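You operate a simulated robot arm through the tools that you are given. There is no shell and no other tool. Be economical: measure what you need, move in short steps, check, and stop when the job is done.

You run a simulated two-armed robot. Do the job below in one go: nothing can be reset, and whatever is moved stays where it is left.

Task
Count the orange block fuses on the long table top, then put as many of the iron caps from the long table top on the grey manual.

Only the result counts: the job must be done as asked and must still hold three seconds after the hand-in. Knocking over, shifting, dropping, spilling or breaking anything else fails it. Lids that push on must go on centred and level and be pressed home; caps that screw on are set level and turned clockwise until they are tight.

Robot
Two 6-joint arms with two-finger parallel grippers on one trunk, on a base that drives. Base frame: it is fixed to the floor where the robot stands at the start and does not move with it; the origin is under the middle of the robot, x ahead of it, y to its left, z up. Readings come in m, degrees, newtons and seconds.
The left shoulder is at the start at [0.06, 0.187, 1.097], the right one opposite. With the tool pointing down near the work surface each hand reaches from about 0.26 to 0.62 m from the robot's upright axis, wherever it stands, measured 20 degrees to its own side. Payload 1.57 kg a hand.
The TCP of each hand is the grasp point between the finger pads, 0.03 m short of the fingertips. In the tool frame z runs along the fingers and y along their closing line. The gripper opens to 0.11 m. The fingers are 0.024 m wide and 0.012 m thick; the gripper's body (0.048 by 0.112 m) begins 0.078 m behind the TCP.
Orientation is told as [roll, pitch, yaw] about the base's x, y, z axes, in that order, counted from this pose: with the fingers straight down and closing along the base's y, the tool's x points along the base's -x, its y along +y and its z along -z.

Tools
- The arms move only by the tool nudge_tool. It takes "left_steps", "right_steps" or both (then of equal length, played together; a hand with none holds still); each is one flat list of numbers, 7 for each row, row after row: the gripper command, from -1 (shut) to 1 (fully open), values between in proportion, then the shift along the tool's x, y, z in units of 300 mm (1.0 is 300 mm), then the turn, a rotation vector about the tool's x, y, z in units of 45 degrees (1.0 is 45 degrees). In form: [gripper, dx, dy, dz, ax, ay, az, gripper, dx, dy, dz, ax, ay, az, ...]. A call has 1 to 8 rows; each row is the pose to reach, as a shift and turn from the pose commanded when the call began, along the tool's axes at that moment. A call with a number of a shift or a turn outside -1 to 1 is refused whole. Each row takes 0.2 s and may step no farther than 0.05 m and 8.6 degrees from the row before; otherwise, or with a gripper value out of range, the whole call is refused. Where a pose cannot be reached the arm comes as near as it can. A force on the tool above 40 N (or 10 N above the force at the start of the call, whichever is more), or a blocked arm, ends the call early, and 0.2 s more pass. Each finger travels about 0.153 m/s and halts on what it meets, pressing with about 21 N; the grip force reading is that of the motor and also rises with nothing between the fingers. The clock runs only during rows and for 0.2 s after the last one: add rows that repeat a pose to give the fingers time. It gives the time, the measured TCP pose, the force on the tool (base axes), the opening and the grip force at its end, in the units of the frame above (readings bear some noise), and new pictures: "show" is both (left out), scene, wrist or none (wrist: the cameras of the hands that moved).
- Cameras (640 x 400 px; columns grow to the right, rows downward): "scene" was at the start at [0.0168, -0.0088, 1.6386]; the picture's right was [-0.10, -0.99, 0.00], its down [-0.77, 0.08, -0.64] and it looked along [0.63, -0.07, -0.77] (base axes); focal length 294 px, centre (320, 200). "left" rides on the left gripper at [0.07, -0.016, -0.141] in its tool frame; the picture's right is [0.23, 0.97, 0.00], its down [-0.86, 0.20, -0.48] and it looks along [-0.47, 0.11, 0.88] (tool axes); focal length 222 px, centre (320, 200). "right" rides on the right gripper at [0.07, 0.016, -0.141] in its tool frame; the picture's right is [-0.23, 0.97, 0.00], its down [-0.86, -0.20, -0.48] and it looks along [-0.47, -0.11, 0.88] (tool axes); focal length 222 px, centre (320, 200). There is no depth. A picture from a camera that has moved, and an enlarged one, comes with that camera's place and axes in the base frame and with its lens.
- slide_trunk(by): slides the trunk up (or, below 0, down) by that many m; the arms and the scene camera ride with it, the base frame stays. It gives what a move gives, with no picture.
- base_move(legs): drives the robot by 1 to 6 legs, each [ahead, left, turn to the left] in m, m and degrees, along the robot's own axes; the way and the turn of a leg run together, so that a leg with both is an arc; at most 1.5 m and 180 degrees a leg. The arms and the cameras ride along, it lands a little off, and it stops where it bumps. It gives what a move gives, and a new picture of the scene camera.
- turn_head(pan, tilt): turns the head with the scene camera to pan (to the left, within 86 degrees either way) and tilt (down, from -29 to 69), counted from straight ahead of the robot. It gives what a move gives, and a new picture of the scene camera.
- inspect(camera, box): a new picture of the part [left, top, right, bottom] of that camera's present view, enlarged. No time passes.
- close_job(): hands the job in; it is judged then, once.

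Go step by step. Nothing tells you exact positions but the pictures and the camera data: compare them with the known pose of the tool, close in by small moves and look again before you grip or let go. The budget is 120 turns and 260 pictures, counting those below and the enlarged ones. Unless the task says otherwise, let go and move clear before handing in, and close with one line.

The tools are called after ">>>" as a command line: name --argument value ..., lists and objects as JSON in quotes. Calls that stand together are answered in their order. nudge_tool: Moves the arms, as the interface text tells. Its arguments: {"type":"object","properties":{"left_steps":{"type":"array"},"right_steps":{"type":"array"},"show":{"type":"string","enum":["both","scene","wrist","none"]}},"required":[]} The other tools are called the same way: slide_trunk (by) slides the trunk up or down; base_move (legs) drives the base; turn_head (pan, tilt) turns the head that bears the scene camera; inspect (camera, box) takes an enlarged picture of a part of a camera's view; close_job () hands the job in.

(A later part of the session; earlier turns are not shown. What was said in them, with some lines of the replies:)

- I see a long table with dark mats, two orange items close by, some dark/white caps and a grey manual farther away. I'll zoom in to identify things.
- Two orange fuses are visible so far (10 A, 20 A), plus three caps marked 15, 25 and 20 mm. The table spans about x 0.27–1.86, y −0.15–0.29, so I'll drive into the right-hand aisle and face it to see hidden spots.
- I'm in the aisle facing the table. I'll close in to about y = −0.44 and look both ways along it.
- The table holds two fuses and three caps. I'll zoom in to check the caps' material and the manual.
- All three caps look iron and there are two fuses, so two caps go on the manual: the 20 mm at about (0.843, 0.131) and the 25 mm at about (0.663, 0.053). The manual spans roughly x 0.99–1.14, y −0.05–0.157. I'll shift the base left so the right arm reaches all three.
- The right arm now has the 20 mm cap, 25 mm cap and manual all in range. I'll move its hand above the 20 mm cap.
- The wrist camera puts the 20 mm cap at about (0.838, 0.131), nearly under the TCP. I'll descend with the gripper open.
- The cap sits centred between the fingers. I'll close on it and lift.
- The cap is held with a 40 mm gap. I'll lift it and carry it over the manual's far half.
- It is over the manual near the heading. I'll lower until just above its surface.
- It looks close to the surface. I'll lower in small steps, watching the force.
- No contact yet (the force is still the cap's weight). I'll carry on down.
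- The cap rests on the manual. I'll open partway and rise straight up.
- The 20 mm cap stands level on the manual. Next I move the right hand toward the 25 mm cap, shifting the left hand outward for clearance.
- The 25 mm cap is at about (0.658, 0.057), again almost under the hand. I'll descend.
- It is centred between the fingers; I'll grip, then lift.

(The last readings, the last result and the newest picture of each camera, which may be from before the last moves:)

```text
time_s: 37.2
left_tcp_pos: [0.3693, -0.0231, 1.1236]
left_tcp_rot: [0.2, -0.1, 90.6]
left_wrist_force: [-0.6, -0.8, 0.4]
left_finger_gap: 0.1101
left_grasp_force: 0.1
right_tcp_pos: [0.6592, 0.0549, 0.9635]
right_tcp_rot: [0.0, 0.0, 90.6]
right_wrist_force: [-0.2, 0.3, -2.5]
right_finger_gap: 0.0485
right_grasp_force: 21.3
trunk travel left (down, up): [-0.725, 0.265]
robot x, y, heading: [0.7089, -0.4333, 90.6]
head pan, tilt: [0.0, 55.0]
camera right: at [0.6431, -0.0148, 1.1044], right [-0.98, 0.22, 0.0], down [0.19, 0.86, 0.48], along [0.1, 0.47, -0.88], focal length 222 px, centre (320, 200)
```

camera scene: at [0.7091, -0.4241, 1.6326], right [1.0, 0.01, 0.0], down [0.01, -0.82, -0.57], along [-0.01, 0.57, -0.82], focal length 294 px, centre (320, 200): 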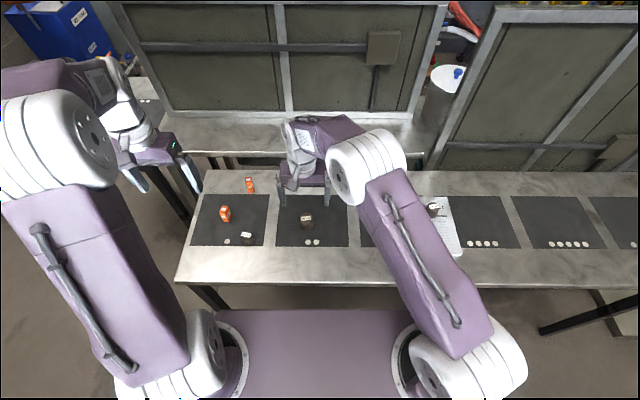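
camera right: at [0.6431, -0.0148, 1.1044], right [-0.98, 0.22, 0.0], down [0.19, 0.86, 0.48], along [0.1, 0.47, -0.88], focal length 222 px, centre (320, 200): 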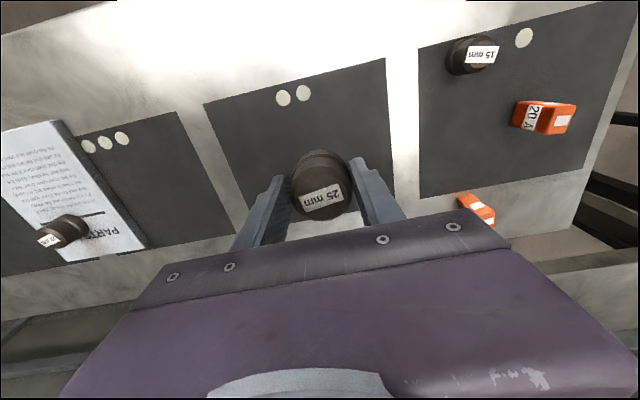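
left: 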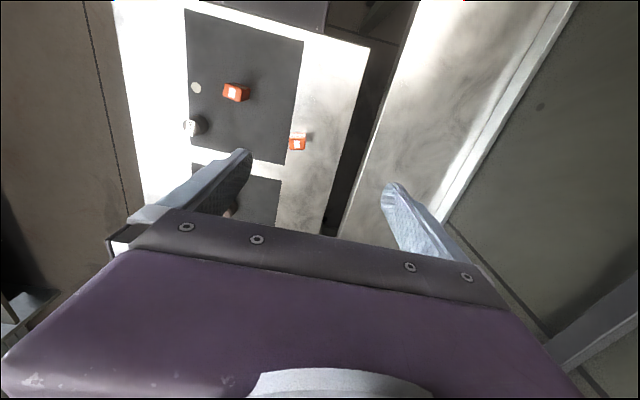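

The 25 mm cap is lifted. I'll carry it to the near half of the manual at about (1.066, 0.005).

>>> nudge_tool --right_steps '[-1, 0.03, -0.15, 0, 0, 0, 0, -1, 0.06, -0.3, 0, 0, 0, 0, -1, 0.09, -0.45, 0, 0, 0, 0, -1, 0.12, -0.6, 0, 0, 0, 0, -1, 0.15, -0.75, 0, 0, 0, 0, -1, 0.181, -0.9, 0, 0, 0, 0]' --show "none"

>>> nudge_tool --right_steps '[-1, 0, -0.15, 0, 0, 0, 0, -1, 0, -0.3, 0, 0, 0, 0, -1, 0, -0.457, 0, 0, 0, 0, -1, 0, -0.457, 0, 0, 0, 0]'

>>> inspect --camera "scene" --box '[372, 170, 500, 250]'

```text
time_s: 38.6
left_tcp_pos: [0.3716, -0.024, 1.1244]
left_tcp_rot: [0.1, 0.0, 90.5]
left_wrist_force: [0.7, -0.2, 0.6]
left_finger_gap: 0.1098
left_grasp_force: 0.1
right_tcp_pos: [0.9286, 0.0053, 0.9666]
right_tcp_rot: [0.1, 0.0, 90.7]
right_wrist_force: [0.1, -0.4, -1.9]
right_finger_gap: 0.0484
right_grasp_force: 20.8
trunk travel left (down, up): [-0.725, 0.265]
robot x, y, heading: [0.7078, -0.4352, 90.7]
head pan, tilt: [0.0, 55.0]
```

```text
time_s: 39.6
left_tcp_pos: [0.3703, -0.0232, 1.124]
left_tcp_rot: [0.0, 0.0, 90.7]
left_wrist_force: [-0.9, -0.6, 0.2]
left_finger_gap: 0.11
left_grasp_force: 0.0
right_tcp_pos: [1.0676, 0.0037, 0.9629]
right_tcp_rot: [0.0, 0.0, 90.6]
right_wrist_force: [0.2, -0.6, -1.1]
right_finger_gap: 0.0485
right_grasp_force: 20.5
trunk travel left (down, up): [-0.725, 0.265]
robot x, y, heading: [0.7098, -0.4364, 90.3]
head pan, tilt: [0.0, 55.0]
camera scene: at [0.7084, -0.4239, 1.6326], right [1.0, 0.01, 0.0], down [0.01, -0.82, -0.57], along [-0.01, 0.57, -0.82], focal length 294 px, centre (320, 200)
camera right: at [1.0514, -0.0668, 1.1039], right [-0.98, 0.22, 0.0], down [0.19, 0.86, 0.48], along [0.1, 0.47, -0.88], focal length 222 px, centre (320, 200)
```

scene: 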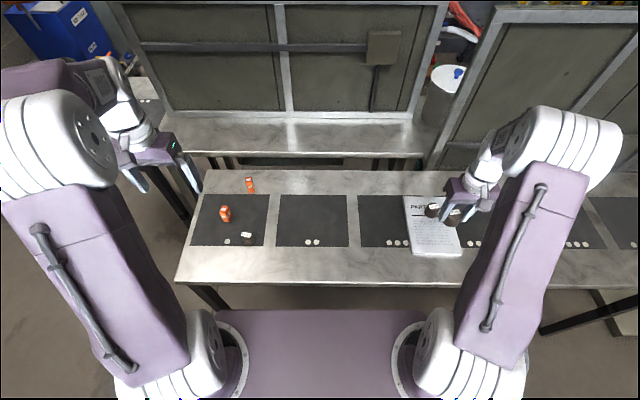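
right: 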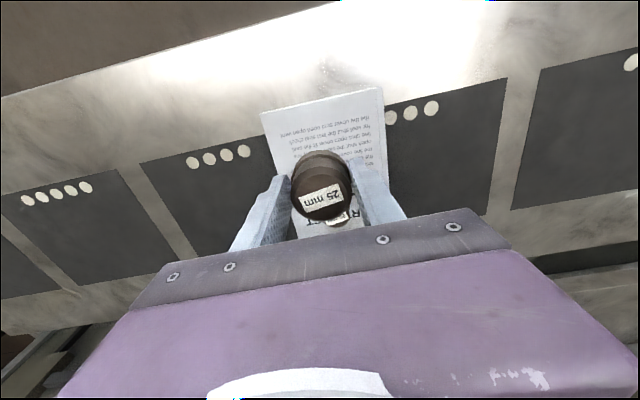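

```text
5.00 times, centred on (436, 210) of scene
camera zoom: at [0.7084, -0.4239, 1.6326], right [1.0, 0.01, 0.0], down [0.01, -0.82, -0.57], along [-0.01, 0.57, -0.82], focal length 1470 px, centre (-260, 150)
```

zoom: 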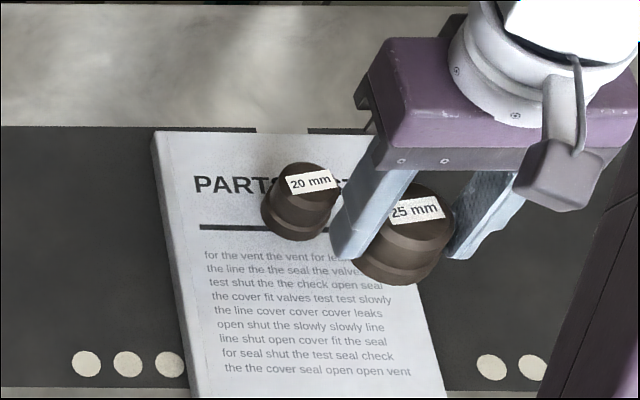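

It's positioned over the near half, clear of the 20 mm cap. I'll lower to just above the surface, then step.

>>> nudge_tool --right_steps '[-1, 0, 0, 0.12, 0, 0, 0, -1, 0, 0, 0.24, 0, 0, 0, -1, 0, 0, 0.335, 0, 0, 0, -1, 0, 0, 0.345, 0, 0, 0, -1, 0, 0, 0.345, 0, 0, 0]'

>>> nudge_tool --right_steps '[-1, 0, 0, 0.006, 0, 0, 0, -1, 0, 0, 0.011, 0, 0, 0, -1, 0, 0, 0.011, 0, 0, 0]' --show "none"

>>> inspect --camera "scene" --box '[372, 170, 500, 250]'

```text
time_s: 40.8
left_tcp_pos: [0.369, -0.0239, 1.1233]
left_tcp_rot: [0.1, 0.0, 90.6]
left_wrist_force: [0.2, -0.1, 0.0]
left_finger_gap: 0.11
left_grasp_force: 0.2
right_tcp_pos: [1.0664, 0.0079, 0.859]
right_tcp_rot: [-0.1, 0.0, 90.5]
right_wrist_force: [0.6, 0.5, -0.5]
right_finger_gap: 0.0483
right_grasp_force: 20.6
trunk travel left (down, up): [-0.725, 0.265]
robot x, y, heading: [0.7092, -0.4366, 90.6]
head pan, tilt: [0.0, 55.0]
camera scene: at [0.7089, -0.4239, 1.6326], right [1.0, 0.01, 0.0], down [0.01, -0.82, -0.57], along [-0.01, 0.57, -0.82], focal length 294 px, centre (320, 200)
camera right: at [1.0509, -0.0639, 0.9996], right [-0.98, 0.22, 0.0], down [0.19, 0.86, 0.48], along [0.1, 0.47, -0.88], focal length 222 px, centre (320, 200)
```

scene: 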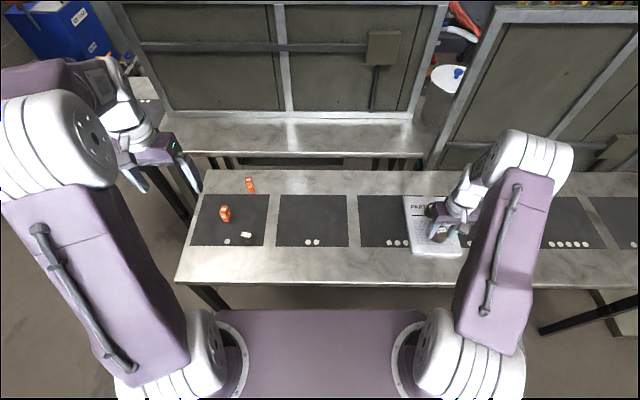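
right: 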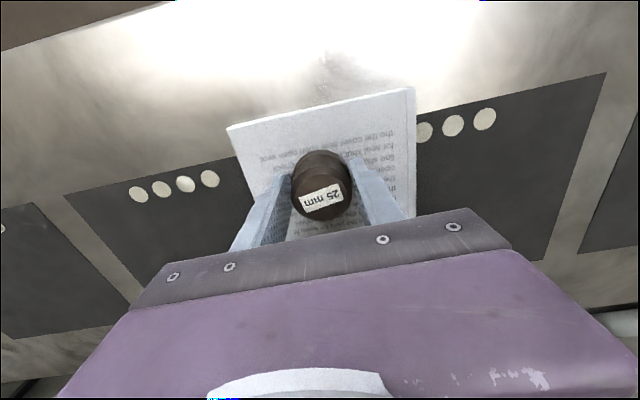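

```text
time_s: 41.6
left_tcp_pos: [0.3706, -0.0227, 1.125]
left_tcp_rot: [0.0, 0.0, 90.6]
left_wrist_force: [-0.4, 0.0, -0.7]
left_finger_gap: 0.11
left_grasp_force: 0.2
right_tcp_pos: [1.0671, 0.0067, 0.8576]
right_tcp_rot: [0.0, 0.0, 90.6]
right_wrist_force: [-0.3, 0.0, -1.2]
right_finger_gap: 0.0484
right_grasp_force: 20.5
trunk travel left (down, up): [-0.725, 0.265]
robot x, y, heading: [0.7089, -0.4326, 90.4]
head pan, tilt: [0.0, 55.0]
```

```text
5.00 times, centred on (436, 210) of scene
camera zoom: at [0.709, -0.4239, 1.6326], right [1.0, 0.01, 0.0], down [0.01, -0.82, -0.57], along [-0.01, 0.57, -0.82], focal length 1470 px, centre (-260, 150)
```

zoom: 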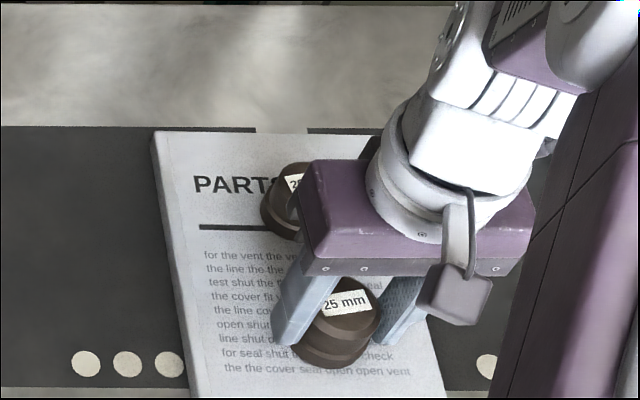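

Still free of contact. I'll step down further.

>>> nudge_tool --right_steps '[-1, 0, 0, 0.007, 0, 0, 0, -1, 0, 0, 0.007, 0, 0, 0]' --show "none"

>>> nudge_tool --right_steps '[-1, 0, 0, 0.007, 0, 0, 0, -1, 0, 0, 0.007, 0, 0, 0]' --show "none"

>>> nudge_tool --right_steps '[-1, 0, 0, 0.005, 0, 0, 0, -1, 0, 0, 0.005, 0, 0, 0]' --show "none"

```text
time_s: 42.2
left_tcp_pos: [0.3702, -0.0236, 1.1231]
left_tcp_rot: [0.0, 0.0, 90.6]
left_wrist_force: [0.3, -0.4, 0.4]
left_finger_gap: 0.11
left_grasp_force: 0.1
right_tcp_pos: [1.0667, 0.0073, 0.8543]
right_tcp_rot: [-0.1, 0.0, 90.6]
right_wrist_force: [-0.7, -0.9, -1.3]
right_finger_gap: 0.0485
right_grasp_force: 21.1
trunk travel left (down, up): [-0.725, 0.265]
robot x, y, heading: [0.7086, -0.4369, 90.4]
head pan, tilt: [0.0, 55.0]
```

```text
time_s: 42.8
left_tcp_pos: [0.3682, -0.0244, 1.1244]
left_tcp_rot: [-0.1, -0.1, 90.6]
left_wrist_force: [-0.7, -0.2, 0.3]
left_finger_gap: 0.1102
left_grasp_force: 0.0
right_tcp_pos: [1.0665, 0.0066, 0.8543]
right_tcp_rot: [-0.2, -0.1, 90.6]
right_wrist_force: [-0.9, 1.1, 12.5]
right_finger_gap: 0.0484
right_grasp_force: 21.3
trunk travel left (down, up): [-0.725, 0.265]
robot x, y, heading: [0.7074, -0.4365, 90.6]
head pan, tilt: [0.0, 55.0]
```

```text
time_s: 43.4
left_tcp_pos: [0.3693, -0.0227, 1.1235]
left_tcp_rot: [-0.2, -0.1, 90.7]
left_wrist_force: [0.2, 0.5, 0.9]
left_finger_gap: 0.1101
left_grasp_force: 0.1
right_tcp_pos: [1.0664, 0.0056, 0.8529]
right_tcp_rot: [-0.1, -0.2, 90.6]
right_wrist_force: [-0.6, 2.5, 13.6]
right_finger_gap: 0.0482
right_grasp_force: 20.9
trunk travel left (down, up): [-0.725, 0.265]
robot x, y, heading: [0.7077, -0.4319, 90.5]
head pan, tilt: [0.0, 55.0]
```

Contact is made (about 13 N). I'll ease off, open and rise.

>>> nudge_tool --right_steps '[-1, 0, 0, -0.006, 0, 0, 0, 0.6, 0, 0, -0.006, 0, 0, 0, 0.6, 0, 0, -0.006, 0, 0, 0, 0.6, 0, 0, -0.1, 0, 0, 0, 0.6, 0, 0, -0.22, 0, 0, 0, 0.6, 0, 0, -0.36, 0, 0, 0, 0.6, 0, 0, -0.5, 0, 0, 0, 0.6, 0, 0, -0.5, 0, 0, 0]'

>>> nudge_tool --right_steps '[0.6, 0, -0.15, -0.05, 0, 0, 0, 0.6, 0, -0.3, -0.1, 0, 0, 0, 0.6, 0, -0.3, -0.1, 0, 0, 0]'

>>> inspect --camera "scene" --box '[372, 170, 500, 250]'

>>> inspect --camera "scene" --box '[180, 165, 308, 245]'

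```text
time_s: 45.2
left_tcp_pos: [0.3711, -0.0226, 1.123]
left_tcp_rot: [0.1, 0.1, 90.7]
left_wrist_force: [-0.1, 0.4, -0.2]
left_finger_gap: 0.11
left_grasp_force: 0.0
right_tcp_pos: [1.0645, 0.0075, 1.003]
right_tcp_rot: [0.0, 0.0, 90.6]
right_wrist_force: [-0.3, 0.3, 0.2]
right_finger_gap: 0.088
right_grasp_force: 0.0
trunk travel left (down, up): [-0.725, 0.265]
robot x, y, heading: [0.7065, -0.4345, 90.5]
head pan, tilt: [0.0, 55.0]
camera scene: at [0.7092, -0.4235, 1.6325], right [1.0, 0.01, 0.0], down [0.01, -0.82, -0.57], along [-0.01, 0.57, -0.82], focal length 294 px, centre (320, 200)
camera right: at [1.0503, -0.0643, 1.1439], right [-0.98, 0.22, 0.0], down [0.19, 0.86, 0.48], along [0.1, 0.47, -0.88], focal length 222 px, centre (320, 200)
```

scene: 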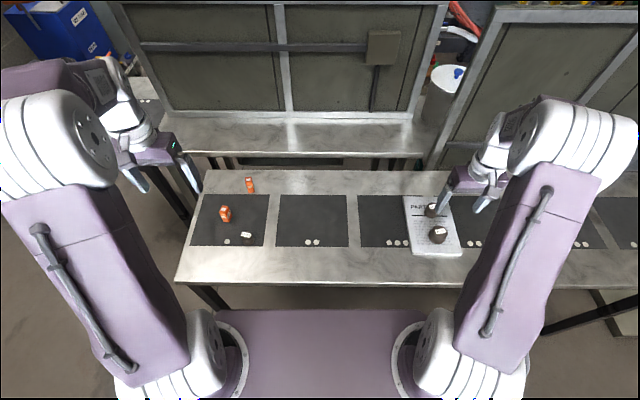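
right: 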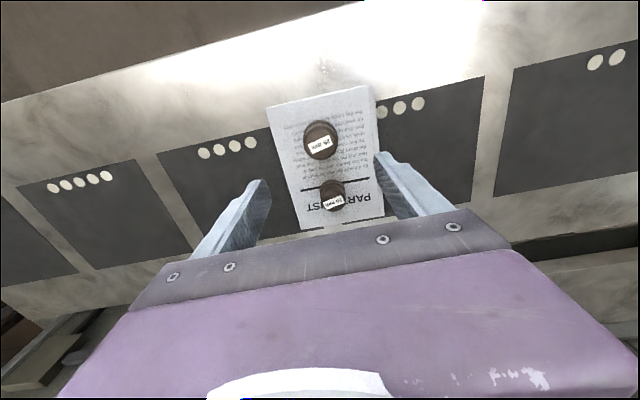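

```text
time_s: 46.0
left_tcp_pos: [0.3691, -0.0239, 1.1239]
left_tcp_rot: [0.1, 0.0, 90.5]
left_wrist_force: [-0.5, 0.3, -0.3]
left_finger_gap: 0.1101
left_grasp_force: 0.1
right_tcp_pos: [1.1552, 0.0071, 1.0318]
right_tcp_rot: [-0.1, 0.0, 90.6]
right_wrist_force: [-0.1, -0.1, -0.9]
right_finger_gap: 0.088
right_grasp_force: 0.2
trunk travel left (down, up): [-0.725, 0.265]
robot x, y, heading: [0.71, -0.436, 90.8]
head pan, tilt: [0.0, 55.0]
camera scene: at [0.7072, -0.4241, 1.6326], right [1.0, 0.01, 0.0], down [0.01, -0.82, -0.57], along [-0.01, 0.57, -0.82], focal length 294 px, centre (320, 200)
camera right: at [1.1399, -0.0633, 1.1728], right [-0.98, 0.22, 0.0], down [0.19, 0.86, 0.48], along [0.1, 0.47, -0.88], focal length 222 px, centre (320, 200)
```

scene: 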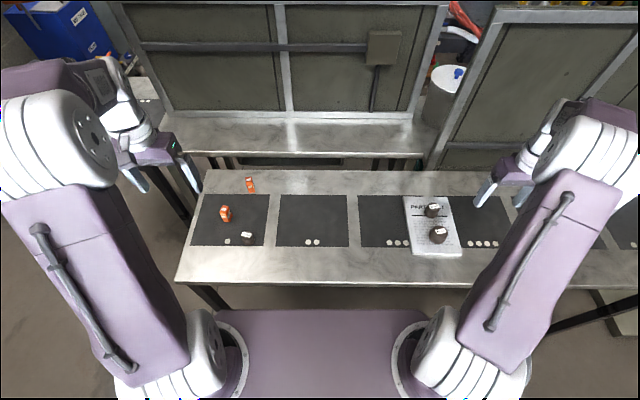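
right: 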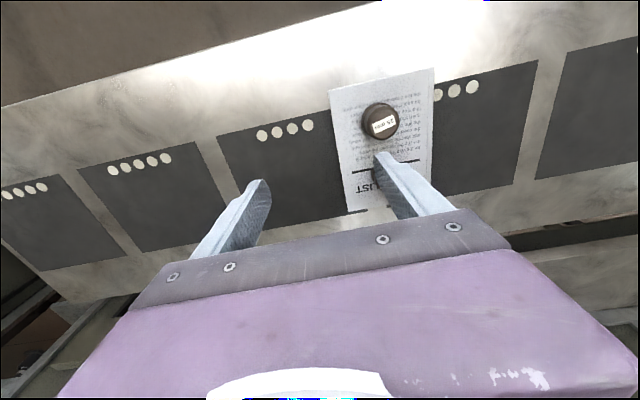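

```text
5.00 times, centred on (436, 210) of scene
camera zoom: at [0.7072, -0.4241, 1.6326], right [1.0, 0.01, 0.0], down [0.01, -0.82, -0.57], along [-0.01, 0.57, -0.82], focal length 1470 px, centre (-260, 150)
```

zoom: 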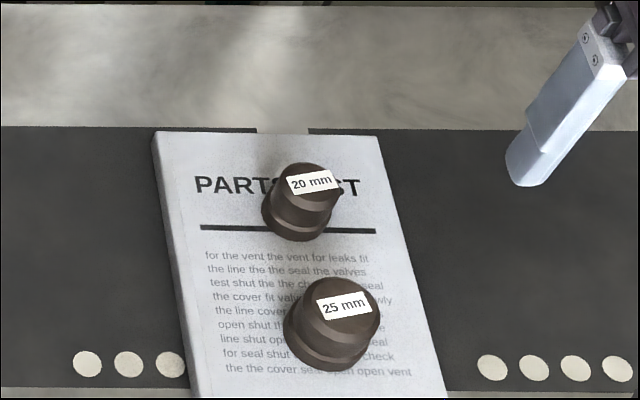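

```text
5.00 times, centred on (244, 205) of scene
camera zoom: at [0.7072, -0.4241, 1.6326], right [1.0, 0.01, 0.0], down [0.01, -0.82, -0.57], along [-0.01, 0.57, -0.82], focal length 1470 px, centre (700, 175)
```

zoom: 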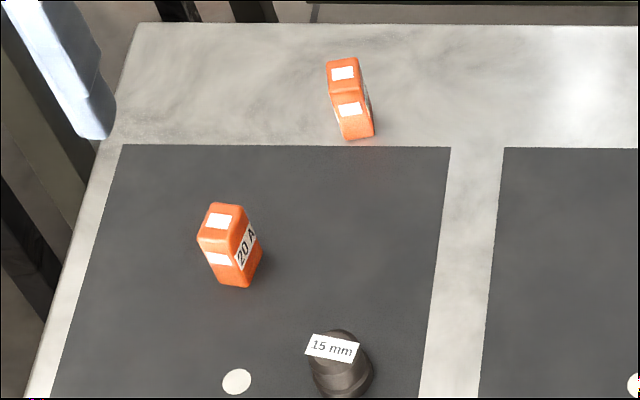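

There are two orange fuses on the table, and two caps now stand on the manual with nothing else disturbed. The hands are clear, so I'm handing in.

>>> close_job

```text
The job is handed in.
```

I counted two orange block fuses on the long table (10 A and 20 A), put two iron caps (20 mm and 25 mm) on the grey manual, and handed the job in.
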